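You operate a simulated robot arm through the tools that you are given. There is no shell and no other tool. Be economical: measure what you need, move in short steps, check, and stop when the job is done.

Carry out the task below with a simulated robot arm. There is one attempt and no reset: what you move stays moved.

TASK
Put things in order on the top of the bench marked tubs. At the end: the grey filter pad stands where the core with the blue label stood; the blue rubber sleeve stands on top of the pack with the blue band (marked "TAG"); the orange rubber sleeve stands where the blue rubber sleeve stood; the core with the blue label stands on top of the carton marked wipes; whatever was shut is shut again. Leave all else as you found it, and nothing knocked over.

It is judged by the outcome, as a careful person would: the job done as asked, and still so three seconds after it is handed in. It fails if anything else is knocked over, pushed out of place, dropped, spilled or broken.

THE ROBOT
A 6-joint arm with a two-finger parallel gripper, fixed in place. Base frame: the origin is at the foot of the arm, x ahead of it, y to its left, z up; the work surface is at about z = 0. Units: m, rad, N and s.
With the tool pointing down near the work surface it reaches from about 0.18 to 0.46 m from the base axis. Its first joint turns from -1.222 to 1.222 rad. Payload 1.9 kg.
The TCP is the grasp point between the finger pads, 0.023 m short of the fingertips. In the tool frame z runs along the fingers and y along their closing line. Largest opening 0.094 m; finger width 0.038, thickness 0.01; the body of the gripper, 0.054 by 0.096 m, starts 0.039 m behind the TCP.
Orientation is that of the tool frame in the base frame, as a unit quaternion [x, y, z, w]. With the fingers straight down and closing along the base's y, the tool's x points along the base's -x, its y along +y and its z along -z.

THE INTERFACE
- The arm moves only by the tool play_rows. Its argument "deltas" is a list of rows, each an object (a shift or turn left out is 0, a gripper value left out holds the last) with "delta_pos": the shift along the base's x, y, z in mm, a list of three; "angular": the turn, a rotation vector about the base's x, y, z in rad, a list of three. In form: [{"delta_pos": [tx, ty, tz], "angular": [rx, ry, rz]}, ...]. A call has 1 to 10 rows; each row shifts and turns the commanded pose from where the row before left it. "hand" is the closure, from 0 (fully open) to 1 (shut), set as the call begins (left out, the last holds). A row lasts 0.2 s, in which the tool goes at most 0.05 m and 0.15 rad; a call with a longer step from one row to the next is refused whole, and so is a gripper value outside its range. A pose out of reach is approached as far as the arm can. The call stops where the force on the tool passes 40 N (or 10 N more than at its start, if that is more) or the arm is blocked; 0.2 s more then pass. Each finger travels about 0.108 m/s and halts on what it meets, pressing with about 27 N; the grip force reading is that of the motor and also rises with nothing between the fingers. The clock runs only during rows and for 0.2 s after the last one: add rows that do not move to give the fingers time. It gives the time, the measured TCP pose, the force on the tool (base axes), the opening and the grip force at its end, in the units of the frame above (readings bear some noise), and new pictures: "show" is both (left out), scene, wrist or none.
- Cameras (640 x 400 px; columns grow to the right, rows downward): "scene" is fixed at [0.0822, 0.3418, 0.4303]; the picture's right is [-0.40, -0.92, 0.00], its down [-0.47, 0.21, -0.86] and it looks along [0.78, -0.34, -0.52] (base axes); focal length 214 px, centre (320, 200). "wrist" rides on the gripper at [-0.039, 0, -0.044] in the tool frame; the picture's right is [0.00, -1.00, 0.00], its down [0.97, 0.00, -0.24] and it looks along [0.24, 0.00, 0.97] (tool axes); focal length 218 px, centre (320, 200). There is no depth. A picture from a camera that has moved, and an enlarged one, comes with that camera's place and axes in the base frame and with its lens.
- inspect(camera, box): a new picture of the part [left, top, right, bottom] of that camera's present view, enlarged. It takes no simulated time.
- finish_job(): hands the job in; it is judged then, once.

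Work in short steps. Places have to be worked out from the pictures, the camera data and where the tool is seen: move nearer, look again, correct. Check each grasp and each placing, and mend what went wrong. You have 120 turns and 150 pictures in all, those below and enlarged ones among them. Open the gripper and draw the arm clear of the work before you hand the job in, unless the task says otherwise; then end with one line.

The tools are called after "Emit:" as name(argument=value, ...) on one line, values as JSON. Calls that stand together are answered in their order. play_rows: Moves the arm, as the interface text tells. Its arguments: {"type":"object","properties":{"deltas":{"type":"array"},"hand":{"type":"number"},"show":{"type":"string","enum":["both","scene","wrist","none"]}},"required":["deltas"]} The other tools are called the same way: inspect (camera, box) takes an enlarged picture of a part of a camera's view; finish_job () hands the job in.

At the start:

```text
time: 0.0
eef_pos: [0.2108, 0.1927, 0.3801]
tcp_rot: [0.0, 1.0, 0.001, 0.0]
wrist_force: [0.4, -0.2, 0.4]
finger_gap: 0.094
grip_force: 0.1
```

scene: 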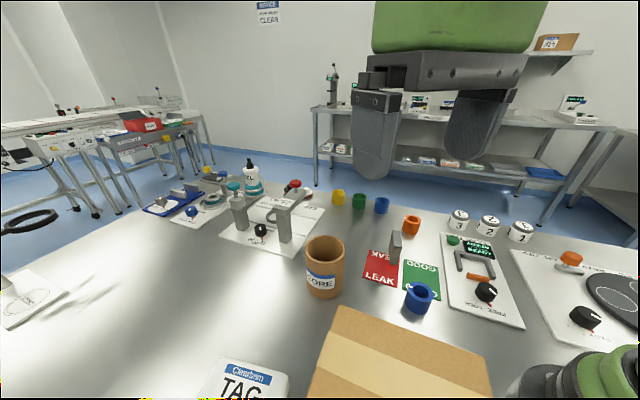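
wrist: 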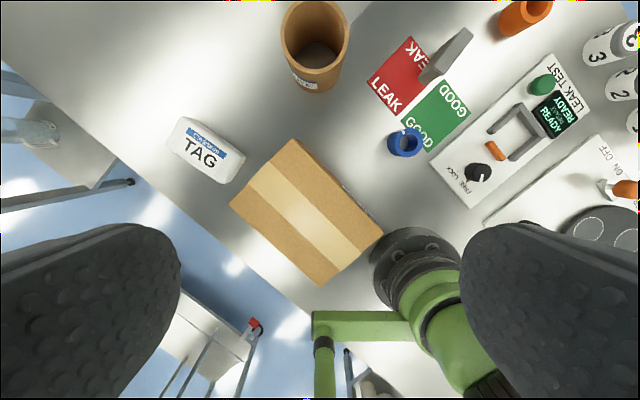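

I'll enlarge the main areas first to identify the objects.

Emit:
inspect(camera="scene", box=[200, 220, 520, 400])

Emit:
inspect(camera="wrist", box=[150, 0, 640, 290])

Emit:
inspect(camera="scene", box=[140, 150, 340, 270])

```text
2.00 times, centred on (360, 310) of scene
camera zoom: at [0.0822, 0.3418, 0.4303], right [-0.4, -0.92, 0.0], down [-0.47, 0.21, -0.86], along [0.78, -0.34, -0.52], focal length 429 px, centre (240, -20)
```

zoom: 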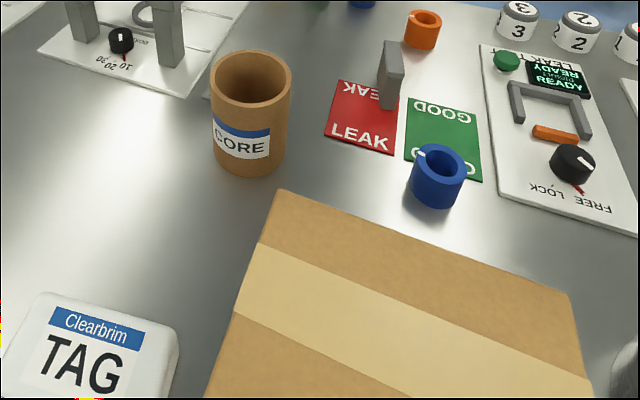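

```text
1.31 times, centred on (395, 145) of wrist
camera zoom: at [0.2496, 0.1914, 0.4244], right [0.0, -1.0, 0.0], down [-0.97, 0.0, 0.24], along [-0.24, 0.0, -0.97], focal length 285 px, centre (222, 272)
```

zoom: 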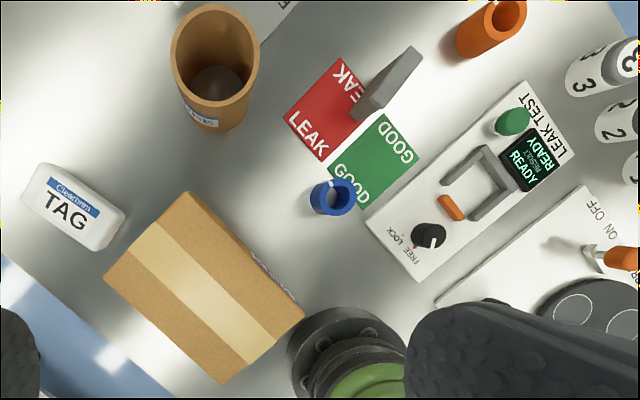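

```text
3.20 times, centred on (240, 210) of scene
camera zoom: at [0.0822, 0.3418, 0.4303], right [-0.4, -0.92, 0.0], down [-0.47, 0.21, -0.86], along [0.78, -0.34, -0.52], focal length 686 px, centre (576, 168)
```

zoom: 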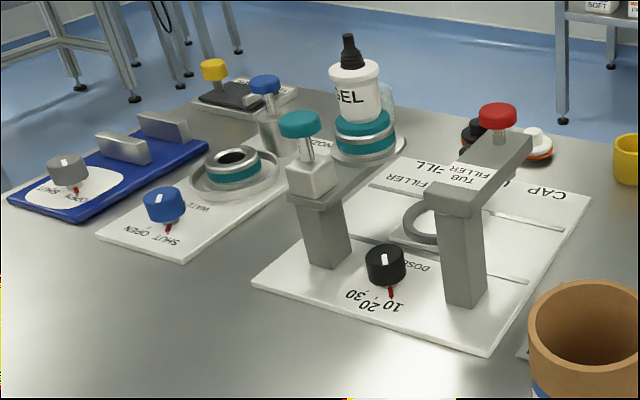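

Emit:
inspect(camera="scene", box=[320, 170, 480, 270])

Emit:
inspect(camera="scene", box=[440, 190, 640, 400])

Emit:
inspect(camera="scene", box=[0, 90, 220, 330])

```text
4.00 times, centred on (400, 220) of scene
camera zoom: at [0.0822, 0.3418, 0.4303], right [-0.4, -0.92, 0.0], down [-0.47, 0.21, -0.86], along [0.78, -0.34, -0.52], focal length 858 px, centre (0, 120)
```

zoom: 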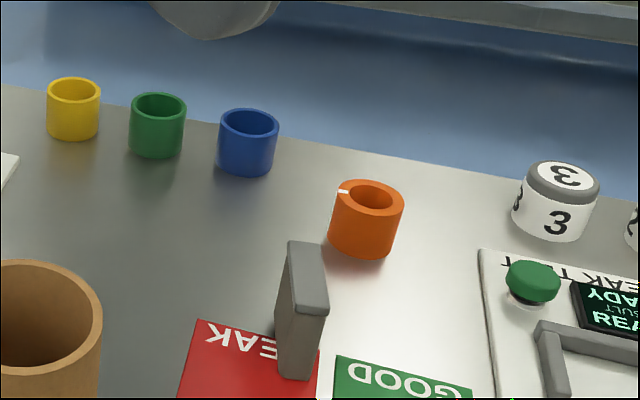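

```text
1.90 times, centred on (540, 295) of scene
camera zoom: at [0.0822, 0.3418, 0.4303], right [-0.4, -0.92, 0.0], down [-0.47, 0.21, -0.86], along [0.78, -0.34, -0.52], focal length 408 px, centre (-99, 19)
```

zoom: 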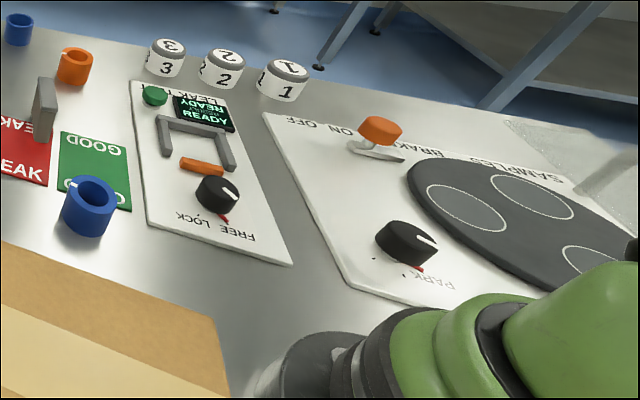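

```text
1.67 times, centred on (110, 210) of scene
camera zoom: at [0.0822, 0.3418, 0.4303], right [-0.4, -0.92, 0.0], down [-0.47, 0.21, -0.86], along [0.78, -0.34, -0.52], focal length 358 px, centre (670, 183)
```

zoom: 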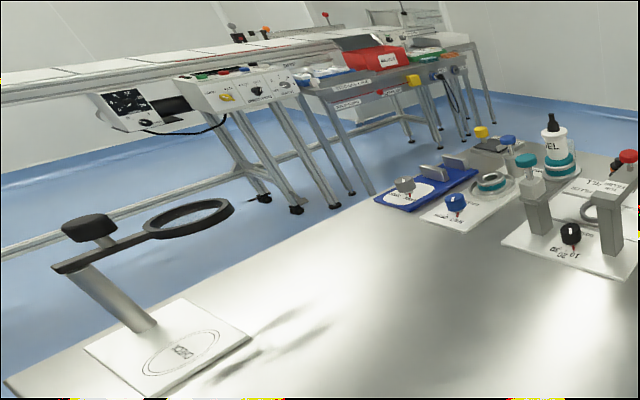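

The near, white-marked rings are the sleeves. The core is at about (0.40, 0.195) with its top at z≈0.09, and the carton top is at z≈0.10. I'll move towards the core to measure it from closer.

Emit:
play_rows(deltas=[{"delta_pos": [40, 0, -20]}, {"delta_pos": [40, 0, -20]}, {"delta_pos": [40, 0, -20]}, {"delta_pos": [25, 0, -20]}, {}], hand=0)

```text
time: 1.2
eef_pos: [0.3559, 0.1906, 0.2981]
tcp_rot: [-0.001, 1.0, 0.0, 0.001]
wrist_force: [0.1, 0.6, 0.7]
finger_gap: 0.0942
grip_force: 0.0
camera wrist: at [0.3949, 0.1892, 0.3436], right [0.0, -1.0, 0.0], down [-0.97, 0.0, 0.24], along [-0.24, 0.0, -0.97], focal length 218 px, centre (320, 200)
```

scene: 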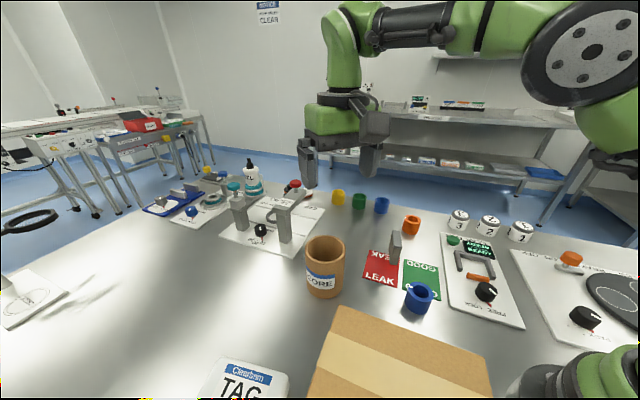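
wrist: 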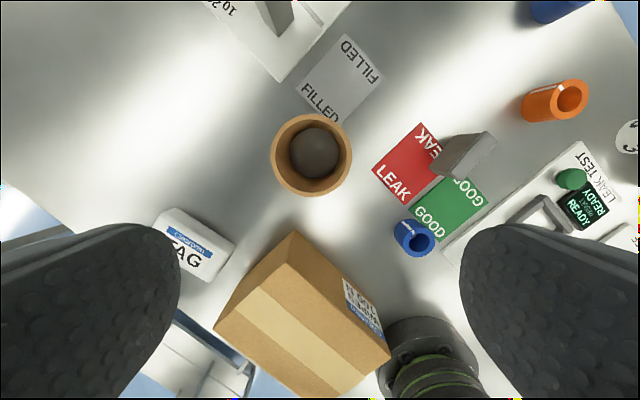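

Emit:
inspect(camera="wrist", box=[240, 80, 400, 220])

Emit:
inspect(camera="wrist", box=[360, 50, 640, 270])

Emit:
inspect(camera="wrist", box=[140, 190, 400, 400])

```text
2.86 times, centred on (320, 150) of wrist
camera zoom: at [0.3949, 0.1892, 0.3436], right [0.0, -1.0, 0.0], down [-0.97, 0.0, 0.24], along [-0.24, 0.0, -0.97], focal length 624 px, centre (320, 343)
```

zoom: 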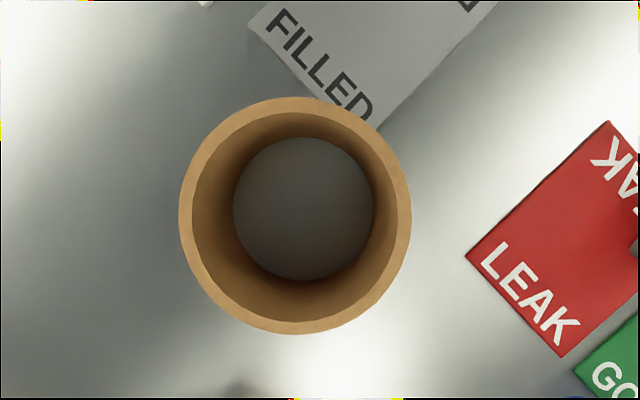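

```text
1.82 times, centred on (500, 160) of wrist
camera zoom: at [0.3949, 0.1892, 0.3436], right [0.0, -1.0, 0.0], down [-0.97, 0.0, 0.24], along [-0.24, 0.0, -0.97], focal length 397 px, centre (-7, 273)
```

zoom: 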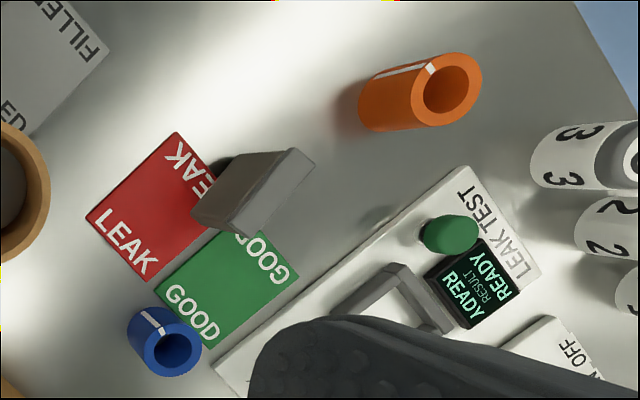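

```text
1.90 times, centred on (270, 295) of wrist
camera zoom: at [0.3949, 0.1892, 0.3436], right [0.0, -1.0, 0.0], down [-0.97, 0.0, 0.24], along [-0.24, 0.0, -0.97], focal length 416 px, centre (415, 19)
```

zoom: 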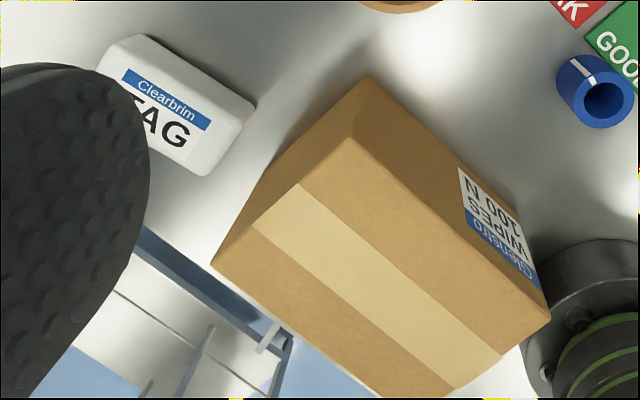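

The core measures Ø≈0.087 with about a 5 mm wall, its centre near (0.386, 0.198) and its rim at z≈0.10. At that width it would barely fit between the open fingers, so I'll pinch the −y wall with one finger inside. First I'll hover above that wall.

Emit:
play_rows(deltas=[{"delta_pos": [15, -17, -40]}, {"delta_pos": [14, -17, -40]}, {"delta_pos": [0, 0, -40]}, {"delta_pos": [0, 0, -28]}, {}], hand=0.5)

```text
time: 2.4
eef_pos: [0.3853, 0.1582, 0.1499]
tcp_rot: [0.0, 1.0, 0.001, 0.0]
wrist_force: [0.4, 0.7, 0.0]
finger_gap: 0.0473
grip_force: 0.0
camera wrist: at [0.4244, 0.1574, 0.195], right [0.0, -1.0, 0.0], down [-0.97, 0.0, 0.24], along [-0.24, 0.0, -0.97], focal length 218 px, centre (320, 200)
```

scene: 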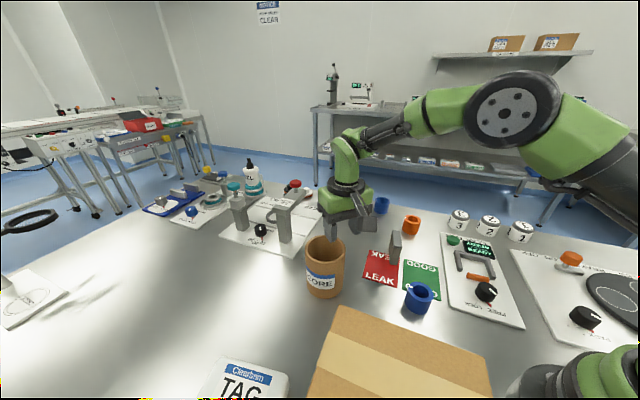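
wrist: 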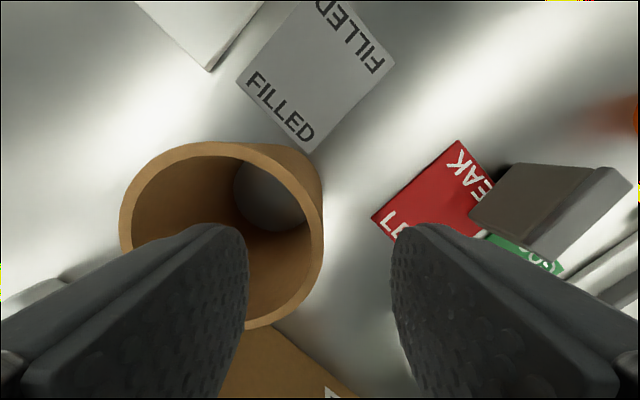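

The wall lies between the fingers, with the rim at z≈0.107. I'll go down about 60 mm and close.

Emit:
play_rows(deltas=[{"delta_pos": [1, 0, -30]}, {"delta_pos": [0, 0, -30]}, {}], show="none")

Emit:
play_rows(deltas=[{}, {}, {}, {}], hand=1)

```text
time: 3.2
eef_pos: [0.3855, 0.1598, 0.0928]
tcp_rot: [0.0, 1.0, 0.001, 0.0]
wrist_force: [-0.2, 0.3, -0.3]
finger_gap: 0.0471
grip_force: 0.1
```

```text
time: 4.2
eef_pos: [0.3859, 0.16, 0.0933]
tcp_rot: [0.0, 1.0, 0.001, 0.0]
wrist_force: [-3.7, 10.7, 1.2]
finger_gap: 0.011
grip_force: 27.0
camera wrist: at [0.4247, 0.1585, 0.138], right [0.0, -1.0, 0.0], down [-0.97, 0.0, 0.24], along [-0.24, 0.0, -0.97], focal length 218 px, centre (320, 200)
```

scene: 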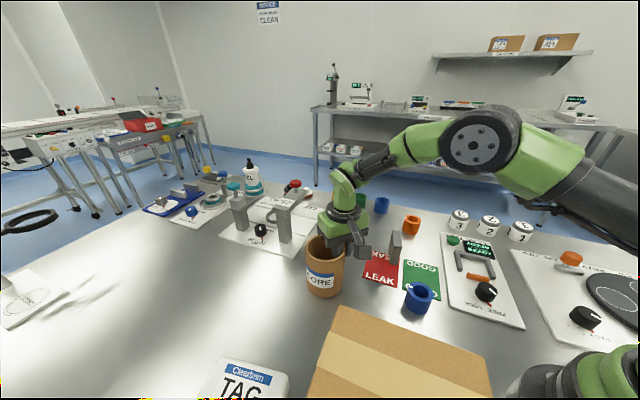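
wrist: 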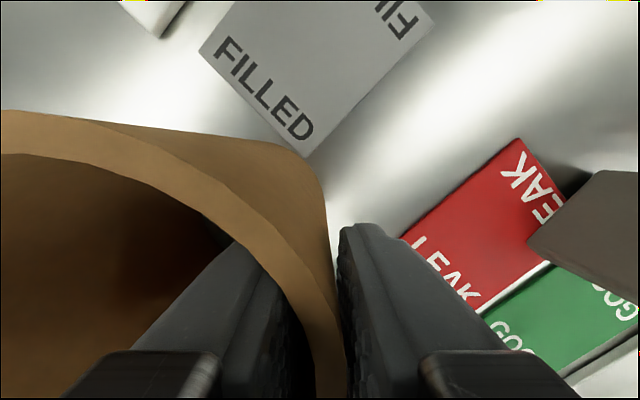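

The wall is gripped. I'll lift it and check how it hangs.

Emit:
play_rows(deltas=[{"delta_pos": [0, 0, 15]}, {"delta_pos": [0, 0, 35]}, {"delta_pos": [0, 0, 45]}, {"delta_pos": [0, 0, 40]}, {}])

```text
time: 5.4
eef_pos: [0.3826, 0.1606, 0.2277]
tcp_rot: [0.0, 1.0, 0.001, 0.0]
wrist_force: [-0.3, 0.8, 0.7]
finger_gap: 0.0001
grip_force: 27.1
camera wrist: at [0.4213, 0.1596, 0.2723], right [0.0, -1.0, 0.0], down [-0.97, 0.0, 0.24], along [-0.24, 0.0, -0.97], focal length 218 px, centre (320, 200)
```

scene: 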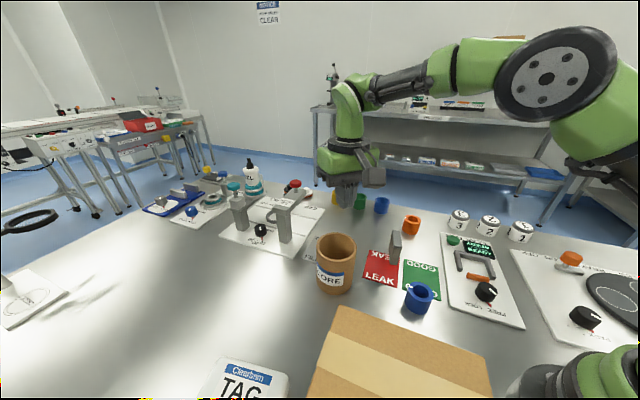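
wrist: 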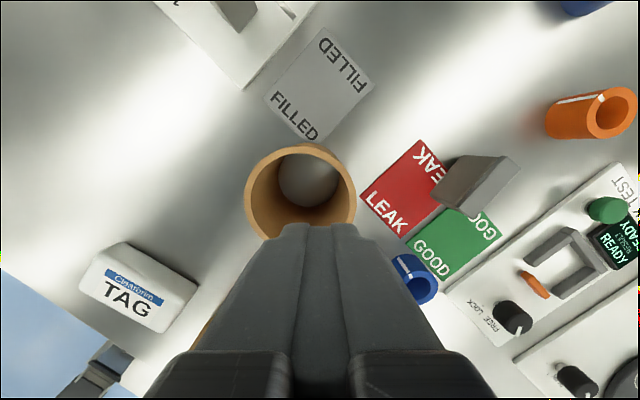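

The core slipped out of the pinch. It is still upright, about 25 mm from where it stood. I'll open fully, re-measure it and take it across its full diameter instead.

Emit:
play_rows(deltas=[{"delta_pos": [0, 14, 0]}, {"delta_pos": [4, 0, -20]}, {}, {}, {}], hand=0, show="wrist")

Emit:
inspect(camera="wrist", box=[220, 100, 420, 300])

Emit:
inspect(camera="scene", box=[280, 200, 440, 320])

```text
time: 6.6
eef_pos: [0.3892, 0.1735, 0.2066]
tcp_rot: [0.0, 1.0, 0.001, 0.0]
wrist_force: [-0.1, 0.4, 1.5]
finger_gap: 0.0939
grip_force: 0.1
camera wrist: at [0.4278, 0.1725, 0.2514], right [0.0, -1.0, 0.0], down [-0.97, 0.0, 0.24], along [-0.24, 0.0, -0.97], focal length 218 px, centre (320, 200)
```

wrist: 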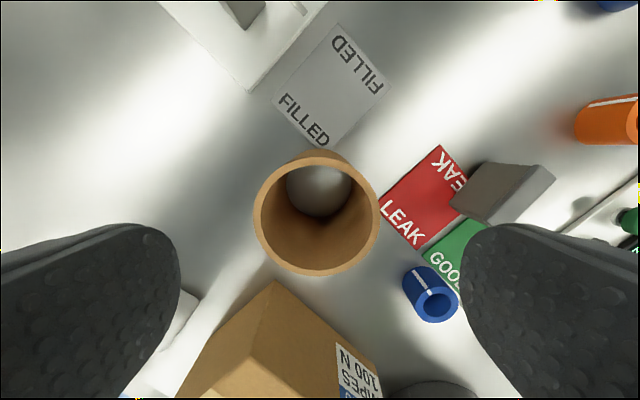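

```text
2.00 times, centred on (320, 200) of wrist
camera zoom: at [0.4278, 0.1725, 0.2514], right [0.0, -1.0, 0.0], down [-0.97, 0.0, 0.24], along [-0.24, 0.0, -0.97], focal length 436 px, centre (320, 200)
```

zoom: 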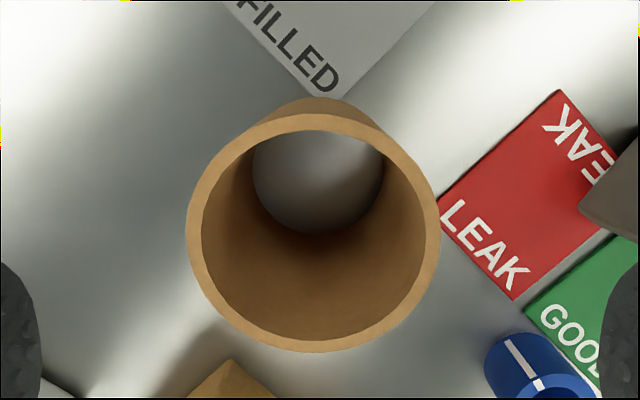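

```text
3.33 times, centred on (360, 260) of scene
camera zoom: at [0.0822, 0.3418, 0.4303], right [-0.4, -0.92, 0.0], down [-0.47, 0.21, -0.86], along [0.78, -0.34, -0.52], focal length 715 px, centre (187, 0)
```

zoom: 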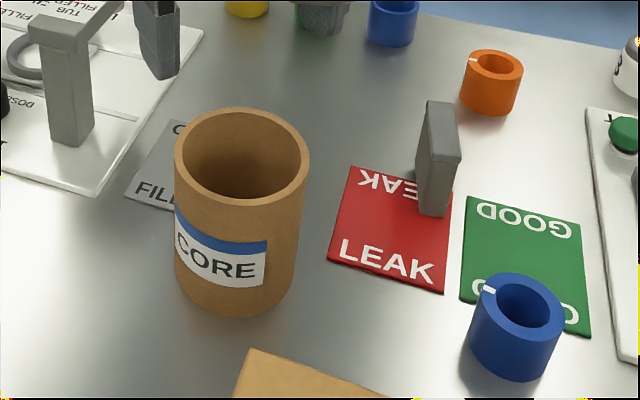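

The core is now centred near (0.381, 0.175), Ø≈87 mm, height≈0.11. I'll centre the open gripper over it and come down to just above the rim.

Emit:
play_rows(deltas=[{"delta_pos": [-8, 2, -30]}, {"delta_pos": [0, 0, -32]}, {}], show="wrist")

Emit:
inspect(camera="scene", box=[280, 180, 420, 300])

```text
time: 7.4
eef_pos: [0.3807, 0.175, 0.1448]
tcp_rot: [0.0, 1.0, 0.0, 0.001]
wrist_force: [-0.4, 0.4, -0.1]
finger_gap: 0.0937
grip_force: 0.1
camera wrist: at [0.4188, 0.1741, 0.1895], right [0.0, -1.0, 0.0], down [-0.97, 0.0, 0.24], along [-0.24, 0.0, -0.97], focal length 218 px, centre (320, 200)
```

wrist: 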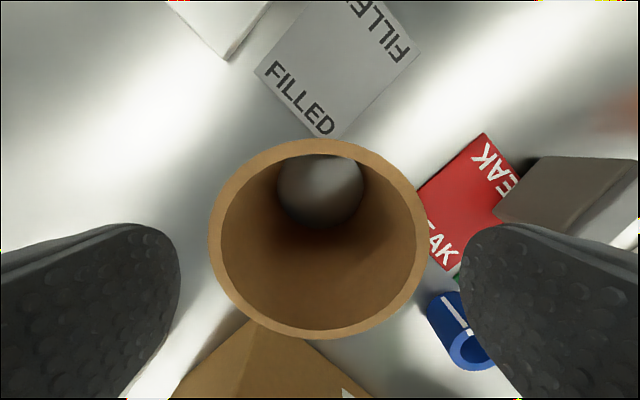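

```text
3.33 times, centred on (350, 240) of scene
camera zoom: at [0.0822, 0.3418, 0.4303], right [-0.4, -0.92, 0.0], down [-0.47, 0.21, -0.86], along [0.78, -0.34, -0.52], focal length 715 px, centre (220, 67)
```

zoom: 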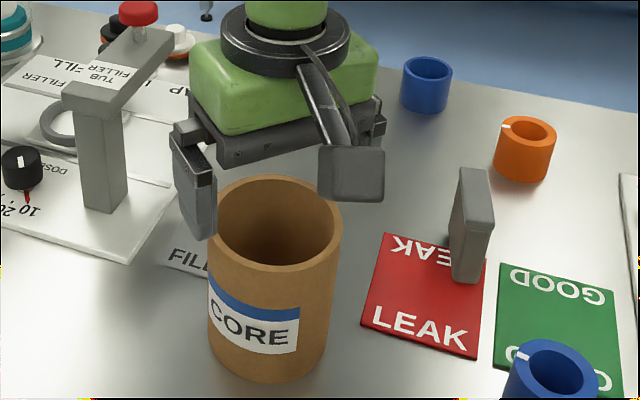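

The rim is centred in y and about 2 mm further in x. I'll descend gently with the fingers either side of it.

Emit:
play_rows(deltas=[{"delta_pos": [2.5, 0.5, -10]}, {"delta_pos": [0, 0, -12]}, {"delta_pos": [0, 0, -12]}, {"delta_pos": [0, 0, -15]}, {"delta_pos": [0, 0, -15]}, {}])

```text
time: 8.8
eef_pos: [0.3819, 0.1747, 0.0809]
tcp_rot: [0.0, 1.0, 0.001, 0.001]
wrist_force: [-0.1, 0.1, 0.3]
finger_gap: 0.0938
grip_force: 0.1
camera wrist: at [0.4215, 0.1741, 0.125], right [0.0, -1.0, 0.0], down [-0.97, 0.0, 0.24], along [-0.24, 0.0, -0.97], focal length 218 px, centre (320, 200)
```

scene: 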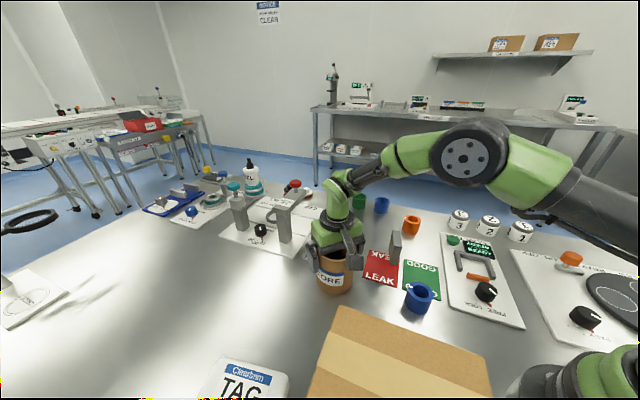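
wrist: 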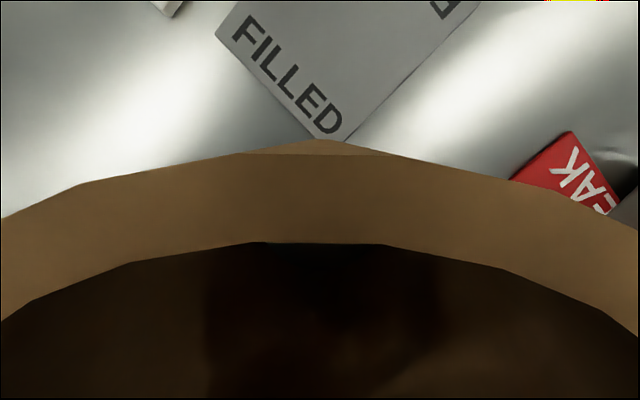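

The fingers straddle the core with no contact force. I'll close and lift a little as a test.

Emit:
play_rows(deltas=[{}, {}, {}], hand=1, show="none")

Emit:
play_rows(deltas=[{"delta_pos": [0, 0, 6]}, {"delta_pos": [0, 0, 9]}, {}])

```text
time: 9.6
eef_pos: [0.3829, 0.1758, 0.0812]
tcp_rot: [0.0, 1.0, 0.001, 0.0]
wrist_force: [1.6, 0.0, -0.4]
finger_gap: 0.084
grip_force: 27.3
```

```text
time: 10.4
eef_pos: [0.383, 0.1755, 0.0954]
tcp_rot: [0.0, 1.0, 0.002, 0.0]
wrist_force: [-0.6, -0.3, -2.0]
finger_gap: 0.0837
grip_force: 27.0
camera wrist: at [0.4217, 0.174, 0.1405], right [0.0, -1.0, 0.0], down [-0.97, 0.0, 0.24], along [-0.24, 0.0, -0.97], focal length 218 px, centre (320, 200)
```

scene: 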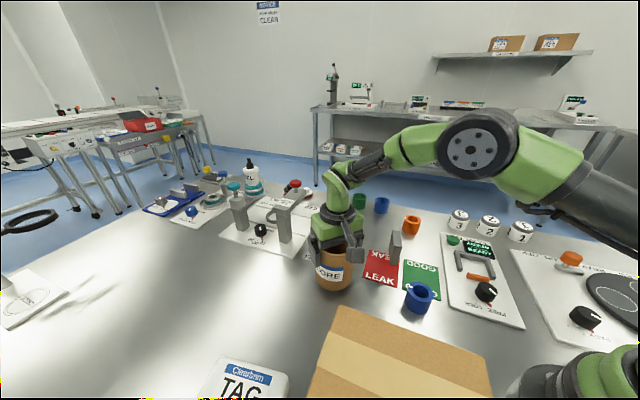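
wrist: 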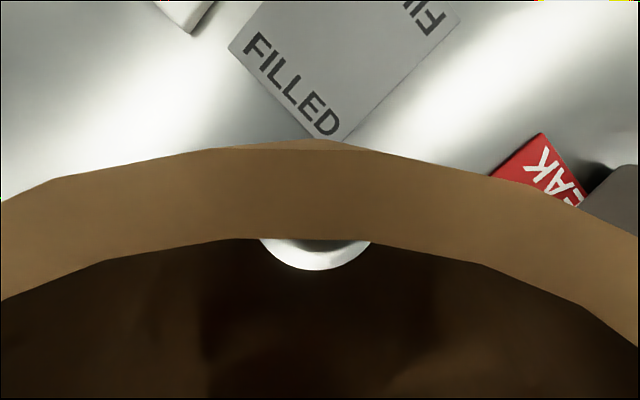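

The core lifts cleanly (gap 84 mm). I'll raise it and carry it over the carton centre at about (0.135, 0.211).

Emit:
play_rows(deltas=[{"delta_pos": [0, 0, 40]}, {"delta_pos": [0, 0, 45]}, {"delta_pos": [0, 0, 40]}, {}], show="scene")

Emit:
play_rows(deltas=[{"delta_pos": [-31, 4.5, 0]}, {"delta_pos": [-31, 4.5, 0]}, {"delta_pos": [-31, 4.5, 0]}, {"delta_pos": [-31, 4.5, 0]}, {"delta_pos": [-31, 4.5, 0]}, {"delta_pos": [-31, 4.5, 0]}, {"delta_pos": [-31, 4.5, 0]}, {"delta_pos": [-31, 4.5, 0]}, {}])

```text
time: 11.4
eef_pos: [0.3822, 0.1753, 0.2195]
tcp_rot: [0.0, 1.0, 0.001, 0.0]
wrist_force: [-0.6, 0.8, 0.0]
finger_gap: 0.0838
grip_force: 27.5
```

scene: 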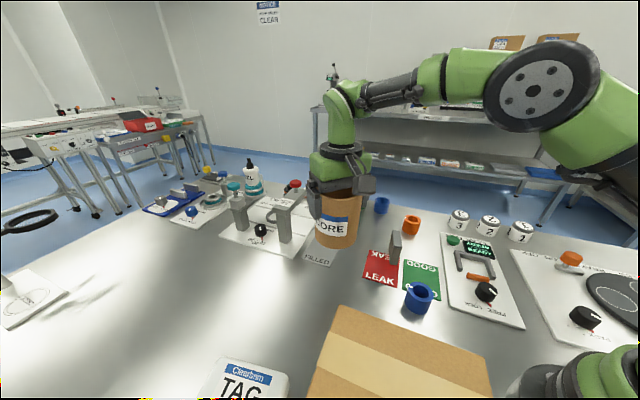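

```text
time: 13.4
eef_pos: [0.136, 0.2104, 0.2215]
tcp_rot: [0.0, 1.0, 0.0, 0.0]
wrist_force: [0.2, -0.5, -1.9]
finger_gap: 0.0834
grip_force: 27.2
camera wrist: at [0.1745, 0.2095, 0.2658], right [0.0, -1.0, 0.0], down [-0.97, 0.0, 0.24], along [-0.24, 0.0, -0.97], focal length 218 px, centre (320, 200)
```

scene: 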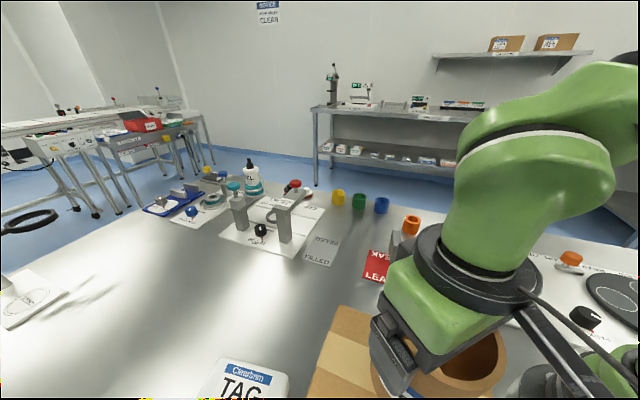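
wrist: 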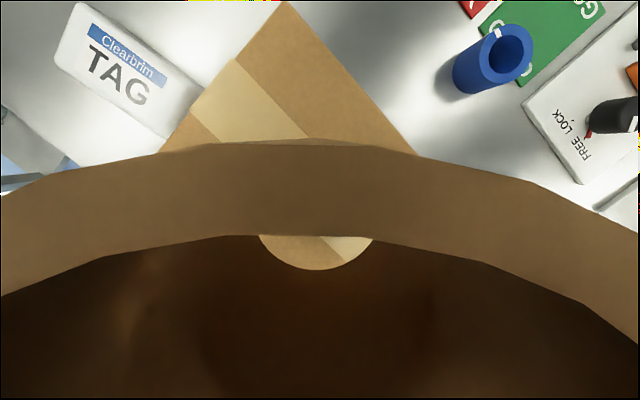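

The core is over the carton's centre, its base about 40 mm above the top. I'll lower it, with small steps near contact.

Emit:
play_rows(deltas=[{"delta_pos": [0, 0, -15]}, {"delta_pos": [0, 0, -12]}, {"delta_pos": [0, 0, -8]}, {}], show="scene")

Emit:
play_rows(deltas=[{"delta_pos": [0, 0, -2]}, {"delta_pos": [0, 0, -1.5]}, {}], show="none")

```text
time: 14.4
eef_pos: [0.1359, 0.2112, 0.1862]
tcp_rot: [-0.001, 1.0, 0.002, 0.001]
wrist_force: [9.7, -1.5, 20.6]
finger_gap: 0.0838
grip_force: 27.1
```

scene: 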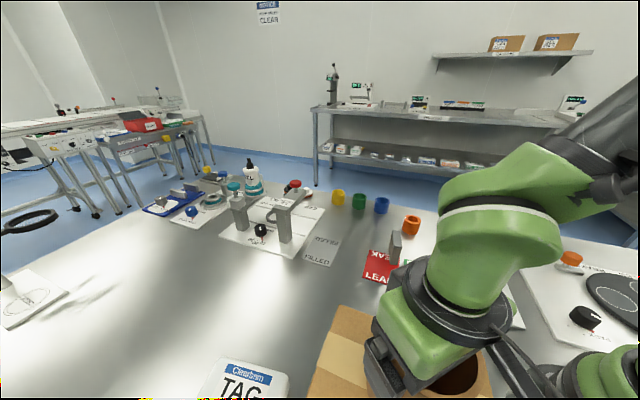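

```text
time: 15.2
eef_pos: [0.1348, 0.212, 0.1807]
tcp_rot: [0.001, 1.0, 0.001, 0.0]
wrist_force: [-7.4, 7.5, 19.8]
finger_gap: 0.0834
grip_force: 26.7
```

It is in contact with about 20 N of load. I'll ease up slightly, open and look before withdrawing.

Emit:
play_rows(deltas=[{"delta_pos": [0, 0, 2]}, {}], show="none")

Emit:
play_rows(deltas=[{}, {}, {"delta_pos": [0, 0, 10]}, {"delta_pos": [0, 0, 15]}, {"delta_pos": [0, 0, 25]}, {"delta_pos": [0, 0, 40]}, {"delta_pos": [0, 0, 40]}, {"delta_pos": [0, 0, 30]}], hand=0)

```text
time: 15.8
eef_pos: [0.1362, 0.2105, 0.1846]
tcp_rot: [-0.001, 1.0, 0.0, 0.001]
wrist_force: [0.5, 0.3, -1.0]
finger_gap: 0.0837
grip_force: 27.0
```

```text
time: 17.6
eef_pos: [0.1342, 0.2116, 0.3459]
tcp_rot: [-0.001, 1.0, 0.001, -0.001]
wrist_force: [0.1, -0.3, -0.1]
finger_gap: 0.0944
grip_force: 0.1
camera wrist: at [0.1735, 0.2106, 0.3902], right [0.0, -1.0, 0.0], down [-0.97, 0.0, 0.24], along [-0.24, 0.0, -0.97], focal length 218 px, centre (320, 200)
```

scene: 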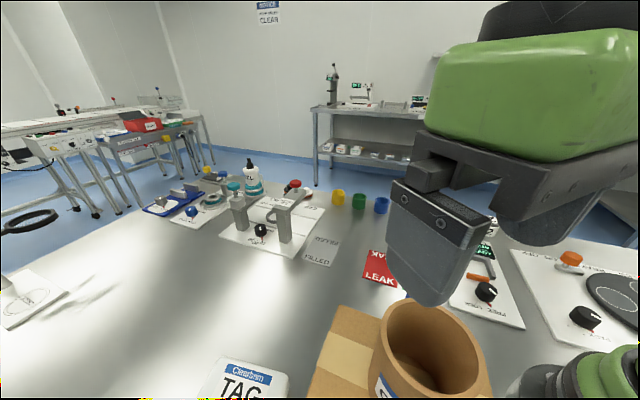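
wrist: 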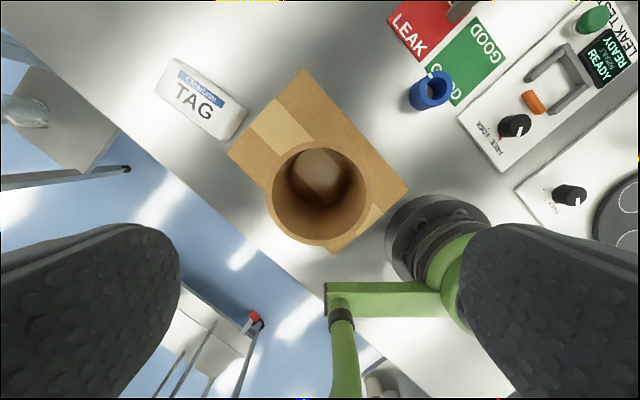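

The core stands upright and well inside the carton's top. Next is the grey pad, near (0.36, 0.01), so I'll move above it to measure.

Emit:
play_rows(deltas=[{"delta_pos": [28, -27, 0]}, {"delta_pos": [28, -27, 0]}, {"delta_pos": [28, -27, -20]}, {"delta_pos": [28, -27, -25]}, {"delta_pos": [28, -27, -25]}, {"delta_pos": [28, -27, -25]}, {"delta_pos": [28, -28, -10]}, {}])

Emit:
inspect(camera="wrist", box=[220, 80, 460, 280])

```text
time: 19.4
eef_pos: [0.3323, 0.0192, 0.238]
tcp_rot: [0.0, 1.0, 0.001, 0.0]
wrist_force: [0.1, 0.5, -0.7]
finger_gap: 0.094
grip_force: 0.1
camera wrist: at [0.3707, 0.0185, 0.2822], right [0.0, -1.0, 0.0], down [-0.97, 0.0, 0.24], along [-0.24, 0.0, -0.97], focal length 218 px, centre (320, 200)
```

scene: 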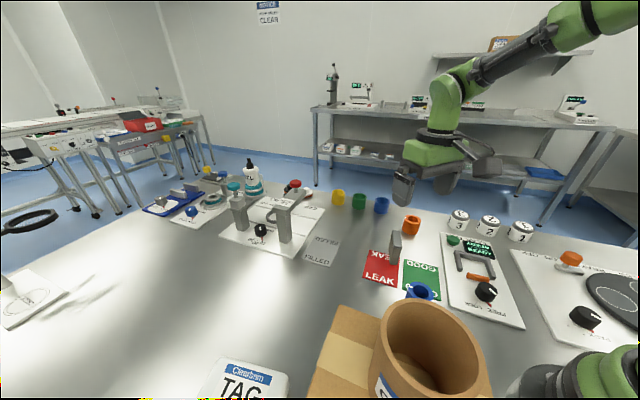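
wrist: 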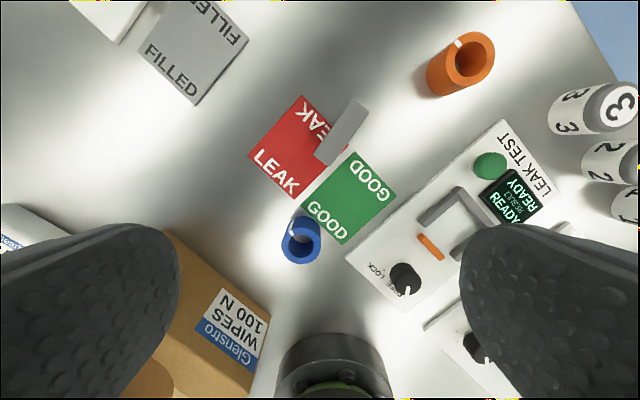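

```text
2.00 times, centred on (340, 180) of wrist
camera zoom: at [0.3707, 0.0185, 0.2822], right [0.0, -1.0, 0.0], down [-0.97, 0.0, 0.24], along [-0.24, 0.0, -0.97], focal length 436 px, centre (280, 240)
```

zoom: 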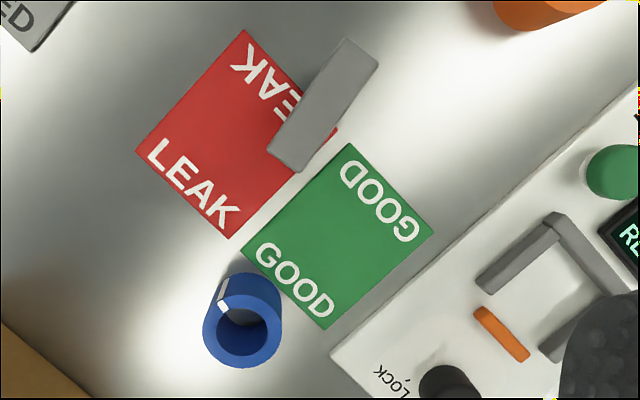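

The pad's top is at z≈0.06, centred near (0.384, −0.003), with its long side at about −0.6 rad from x. I'll turn the tool to match and hover.

Emit:
play_rows(deltas=[{"delta_pos": [13, -5, -20], "angular": [0, 0, -0.15]}, {"delta_pos": [13, -5, -20], "angular": [0, 0, -0.15]}, {"delta_pos": [13, -6, -20], "angular": [0, 0, -0.15]}, {"delta_pos": [13, -6, -30], "angular": [0, 0, -0.15]}, {}], hand=0.35)

Emit:
inspect(camera="wrist", box=[220, 120, 460, 320])

```text
time: 20.6
eef_pos: [0.3828, -0.001, 0.1484]
tcp_rot: [0.296, 0.955, 0.001, 0.001]
wrist_force: [0.4, -0.8, -0.5]
finger_gap: 0.061
grip_force: 0.2
camera wrist: at [0.4158, -0.024, 0.1936], right [-0.57, -0.82, 0.0], down [-0.8, 0.55, 0.24], along [-0.2, 0.14, -0.97], focal length 218 px, centre (320, 200)
```

scene: 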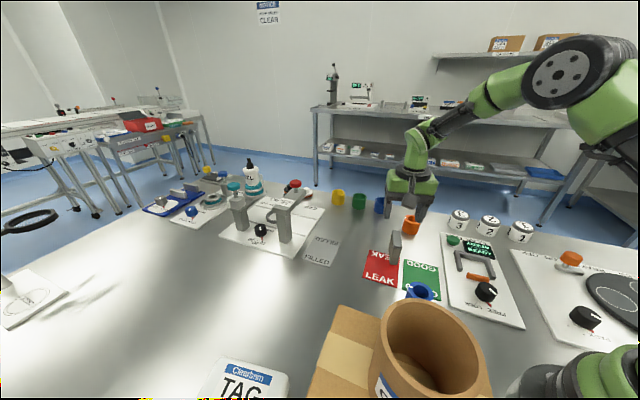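
wrist: 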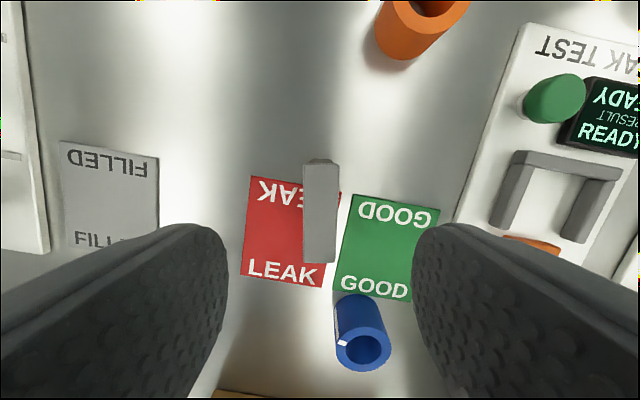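

```text
2.00 times, centred on (340, 220) of wrist
camera zoom: at [0.4158, -0.024, 0.1936], right [-0.57, -0.82, 0.0], down [-0.8, 0.55, 0.24], along [-0.2, 0.14, -0.97], focal length 436 px, centre (280, 160)
```

zoom: 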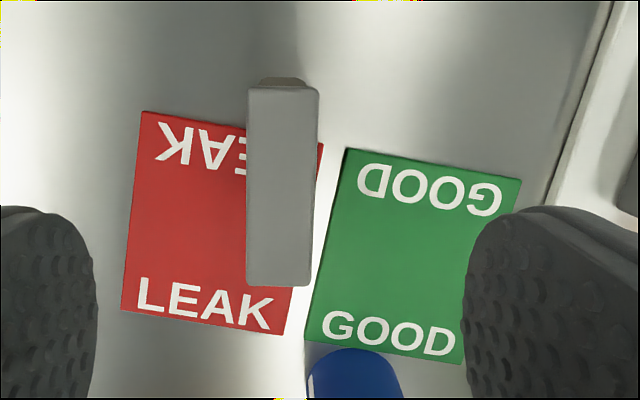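

The pad lies centred and aligned between the fingers. I'll go down to z≈0.042 and grip.

Emit:
play_rows(deltas=[{"delta_pos": [-1, 1, -40]}, {"delta_pos": [0, 0, -40]}, {"delta_pos": [0, 0, -26]}, {}], show="none")

Emit:
play_rows(deltas=[{}, {}, {}], hand=1)

```text
time: 21.6
eef_pos: [0.3827, -0.0013, 0.0429]
tcp_rot: [0.295, 0.956, 0.001, 0.001]
wrist_force: [-0.6, -0.4, -0.5]
finger_gap: 0.0614
grip_force: 0.0
```

```text
time: 22.4
eef_pos: [0.383, -0.0002, 0.0435]
tcp_rot: [0.295, 0.956, 0.001, 0.0]
wrist_force: [-1.0, 0.0, -0.6]
finger_gap: 0.0194
grip_force: 26.8
camera wrist: at [0.4151, -0.0241, 0.0886], right [-0.56, -0.83, 0.0], down [-0.8, 0.55, 0.24], along [-0.2, 0.14, -0.97], focal length 218 px, centre (320, 200)
```

scene: 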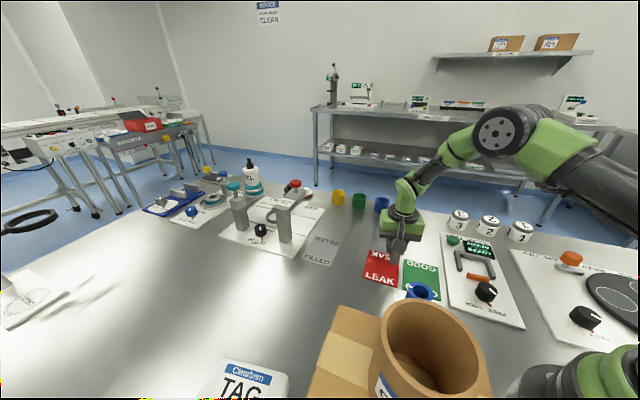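
wrist: 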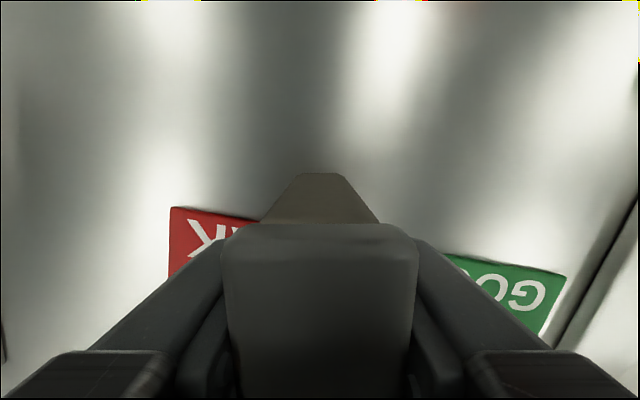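

The pad is gripped at 19 mm. I'll lift it and carry it to where the core stood, (0.386, 0.1985).

Emit:
play_rows(deltas=[{"delta_pos": [0, 0, 20]}, {"delta_pos": [0, 0, 40]}, {"delta_pos": [0, 0, 20]}, {"delta_pos": [0, 40, 0]}, {"delta_pos": [0, 40, 0]}, {"delta_pos": [0, 40, 0]}, {"delta_pos": [0, 40, 0]}, {"delta_pos": [3, 39, 0]}, {}])

```text
time: 24.4
eef_pos: [0.386, 0.1997, 0.1229]
tcp_rot: [0.297, 0.955, 0.001, 0.001]
wrist_force: [0.2, -0.3, 0.2]
finger_gap: 0.0194
grip_force: 27.1
camera wrist: at [0.4183, 0.1768, 0.1671], right [-0.56, -0.83, 0.0], down [-0.8, 0.55, 0.24], along [-0.2, 0.14, -0.97], focal length 218 px, centre (320, 200)
```

scene: 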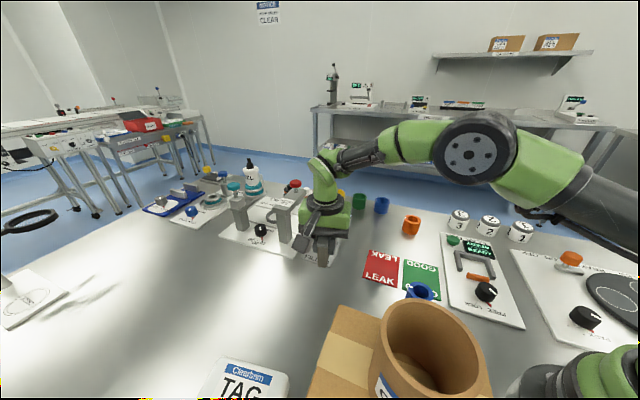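
wrist: 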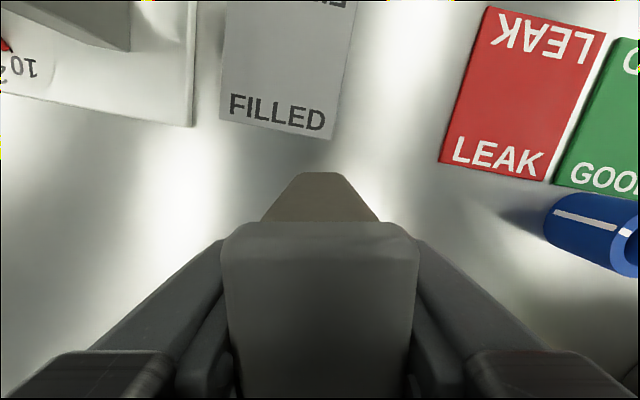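

It hangs upright over the spot, clear of the FILLED tile. I'll lower it to the bench.

Emit:
play_rows(deltas=[{"delta_pos": [0, -0.5, -35]}, {"delta_pos": [0, 0, -30]}, {"delta_pos": [0, 0, -12]}, {"delta_pos": [0, 0, -2]}, {}], show="none")

Emit:
play_rows(deltas=[{"delta_pos": [0, 0, -2]}, {}])

```text
time: 25.6
eef_pos: [0.3863, 0.1986, 0.0452]
tcp_rot: [0.295, 0.955, 0.001, 0.001]
wrist_force: [0.0, -0.6, -0.8]
finger_gap: 0.0195
grip_force: 27.1
```

```text
time: 26.2
eef_pos: [0.3859, 0.1997, 0.042]
tcp_rot: [0.295, 0.956, 0.0, 0.0]
wrist_force: [-0.8, -0.8, -0.4]
finger_gap: 0.0196
grip_force: 26.7
camera wrist: at [0.4182, 0.1758, 0.0872], right [-0.56, -0.83, 0.0], down [-0.8, 0.55, 0.24], along [-0.2, 0.14, -0.97], focal length 218 px, centre (320, 200)
```

scene: 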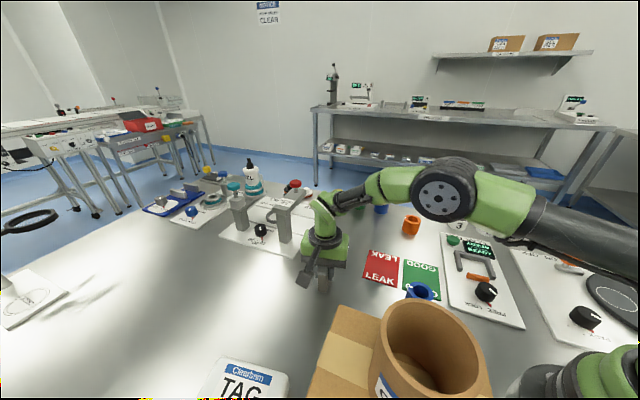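
wrist: 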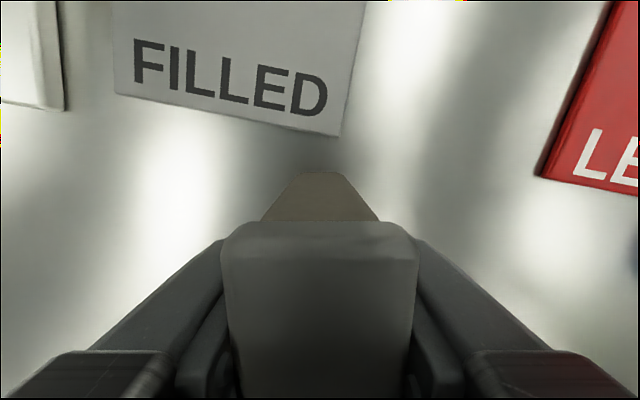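

There is no contact yet, so I'll keep lowering in 1 mm steps.

Emit:
play_rows(deltas=[{"delta_pos": [0, 0, -1]}, {}], show="none")

Emit:
play_rows(deltas=[{"delta_pos": [0, 0, -1]}, {}], show="none")

```text
time: 26.8
eef_pos: [0.3858, 0.1988, 0.0425]
tcp_rot: [0.295, 0.956, 0.001, 0.0]
wrist_force: [0.5, -0.3, 0.3]
finger_gap: 0.0193
grip_force: 27.0
```

```text
time: 27.4
eef_pos: [0.3854, 0.199, 0.0408]
tcp_rot: [0.295, 0.956, 0.001, 0.0]
wrist_force: [0.2, -0.1, 0.8]
finger_gap: 0.0193
grip_force: 27.1
```

Emit:
play_rows(deltas=[{"delta_pos": [0, 0, -1]}, {}], show="none")

Emit:
play_rows(deltas=[{"delta_pos": [0, 0, -1]}, {}], show="none")

```text
time: 28.0
eef_pos: [0.3856, 0.1985, 0.0406]
tcp_rot: [0.296, 0.955, 0.002, 0.001]
wrist_force: [-6.2, -0.1, 18.7]
finger_gap: 0.0195
grip_force: 26.7
```

```text
time: 28.6
eef_pos: [0.387, 0.1995, 0.0397]
tcp_rot: [0.295, 0.956, 0.003, 0.002]
wrist_force: [-4.2, -0.8, 30.2]
finger_gap: 0.0196
grip_force: 26.4
```

The pad is on the bench. I'll back off 1.5 mm, open, rise and look.

Emit:
play_rows(deltas=[{"delta_pos": [0, 0, 1.5]}, {}], show="none")

Emit:
play_rows(deltas=[{}, {}, {"delta_pos": [0, 0, 20]}, {"delta_pos": [0, 0, 35]}, {"delta_pos": [0, 0, 40]}, {"delta_pos": [0, 0, 40]}, {}], hand=0.4)

```text
time: 29.2
eef_pos: [0.3852, 0.198, 0.0417]
tcp_rot: [0.295, 0.956, 0.001, 0.0]
wrist_force: [4.6, 0.8, 11.5]
finger_gap: 0.0193
grip_force: 27.0
```

```text
time: 30.8
eef_pos: [0.3868, 0.1969, 0.1772]
tcp_rot: [0.295, 0.956, 0.001, 0.001]
wrist_force: [-0.3, 0.4, 0.2]
finger_gap: 0.0564
grip_force: 0.0
camera wrist: at [0.4192, 0.175, 0.2212], right [-0.56, -0.83, 0.0], down [-0.8, 0.55, 0.24], along [-0.2, 0.14, -0.97], focal length 218 px, centre (320, 200)
```

scene: 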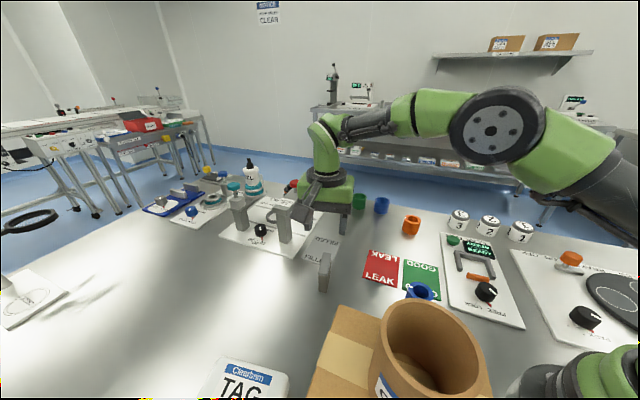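
wrist: 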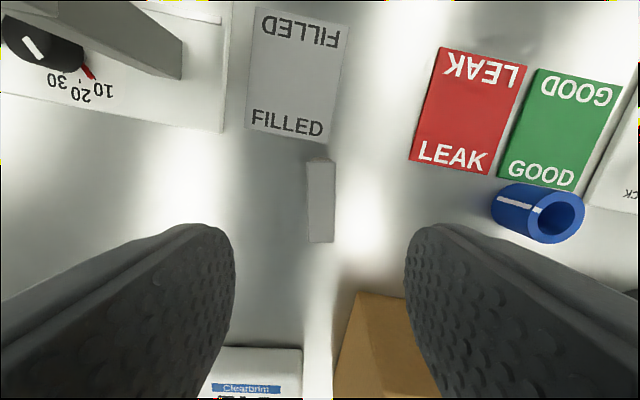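

The pad stands upright on the core's old spot. Next is the blue sleeve, so I'll move above it and turn back to yaw 0.

Emit:
play_rows(deltas=[{"delta_pos": [-24, -25, 5], "angular": [0, 0, 0.15]}, {"delta_pos": [-24, -25, 5], "angular": [0, 0, 0.15]}, {"delta_pos": [-24, -25, 5], "angular": [0, 0, 0.15]}, {"delta_pos": [-24, -25, 5], "angular": [0, 0, 0.15]}, {"delta_pos": [-24, -25, 0]}, {"delta_pos": [-22, -28, 0]}, {}], hand=0)

Emit:
inspect(camera="wrist", box=[240, 100, 400, 240])

```text
time: 32.4
eef_pos: [0.2437, 0.0443, 0.1938]
tcp_rot: [-0.001, 1.0, 0.001, 0.0]
wrist_force: [0.2, -0.4, 0.5]
finger_gap: 0.094
grip_force: 0.2
camera wrist: at [0.2835, 0.0438, 0.238], right [0.0, -1.0, 0.0], down [-0.97, 0.0, 0.24], along [-0.24, 0.0, -0.97], focal length 218 px, centre (320, 200)
```

scene: 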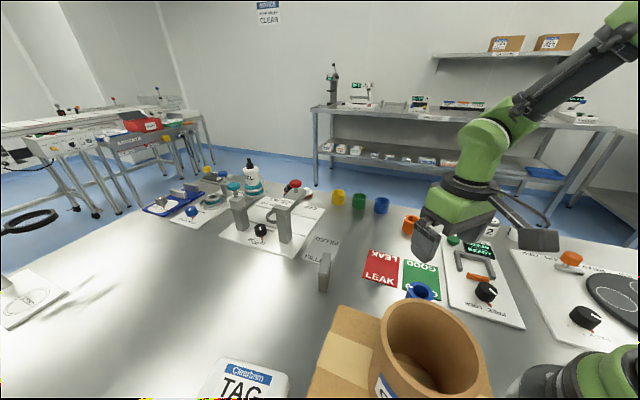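
wrist: 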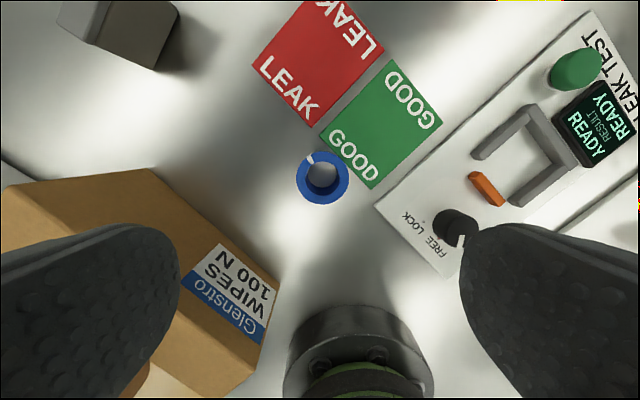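

```text
2.86 times, centred on (320, 170) of wrist
camera zoom: at [0.2835, 0.0438, 0.238], right [0.0, -1.0, 0.0], down [-0.97, 0.0, 0.24], along [-0.24, 0.0, -0.97], focal length 624 px, centre (320, 286)
```

zoom: 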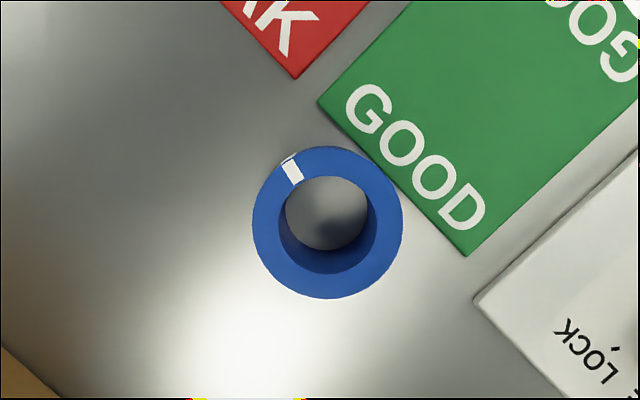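

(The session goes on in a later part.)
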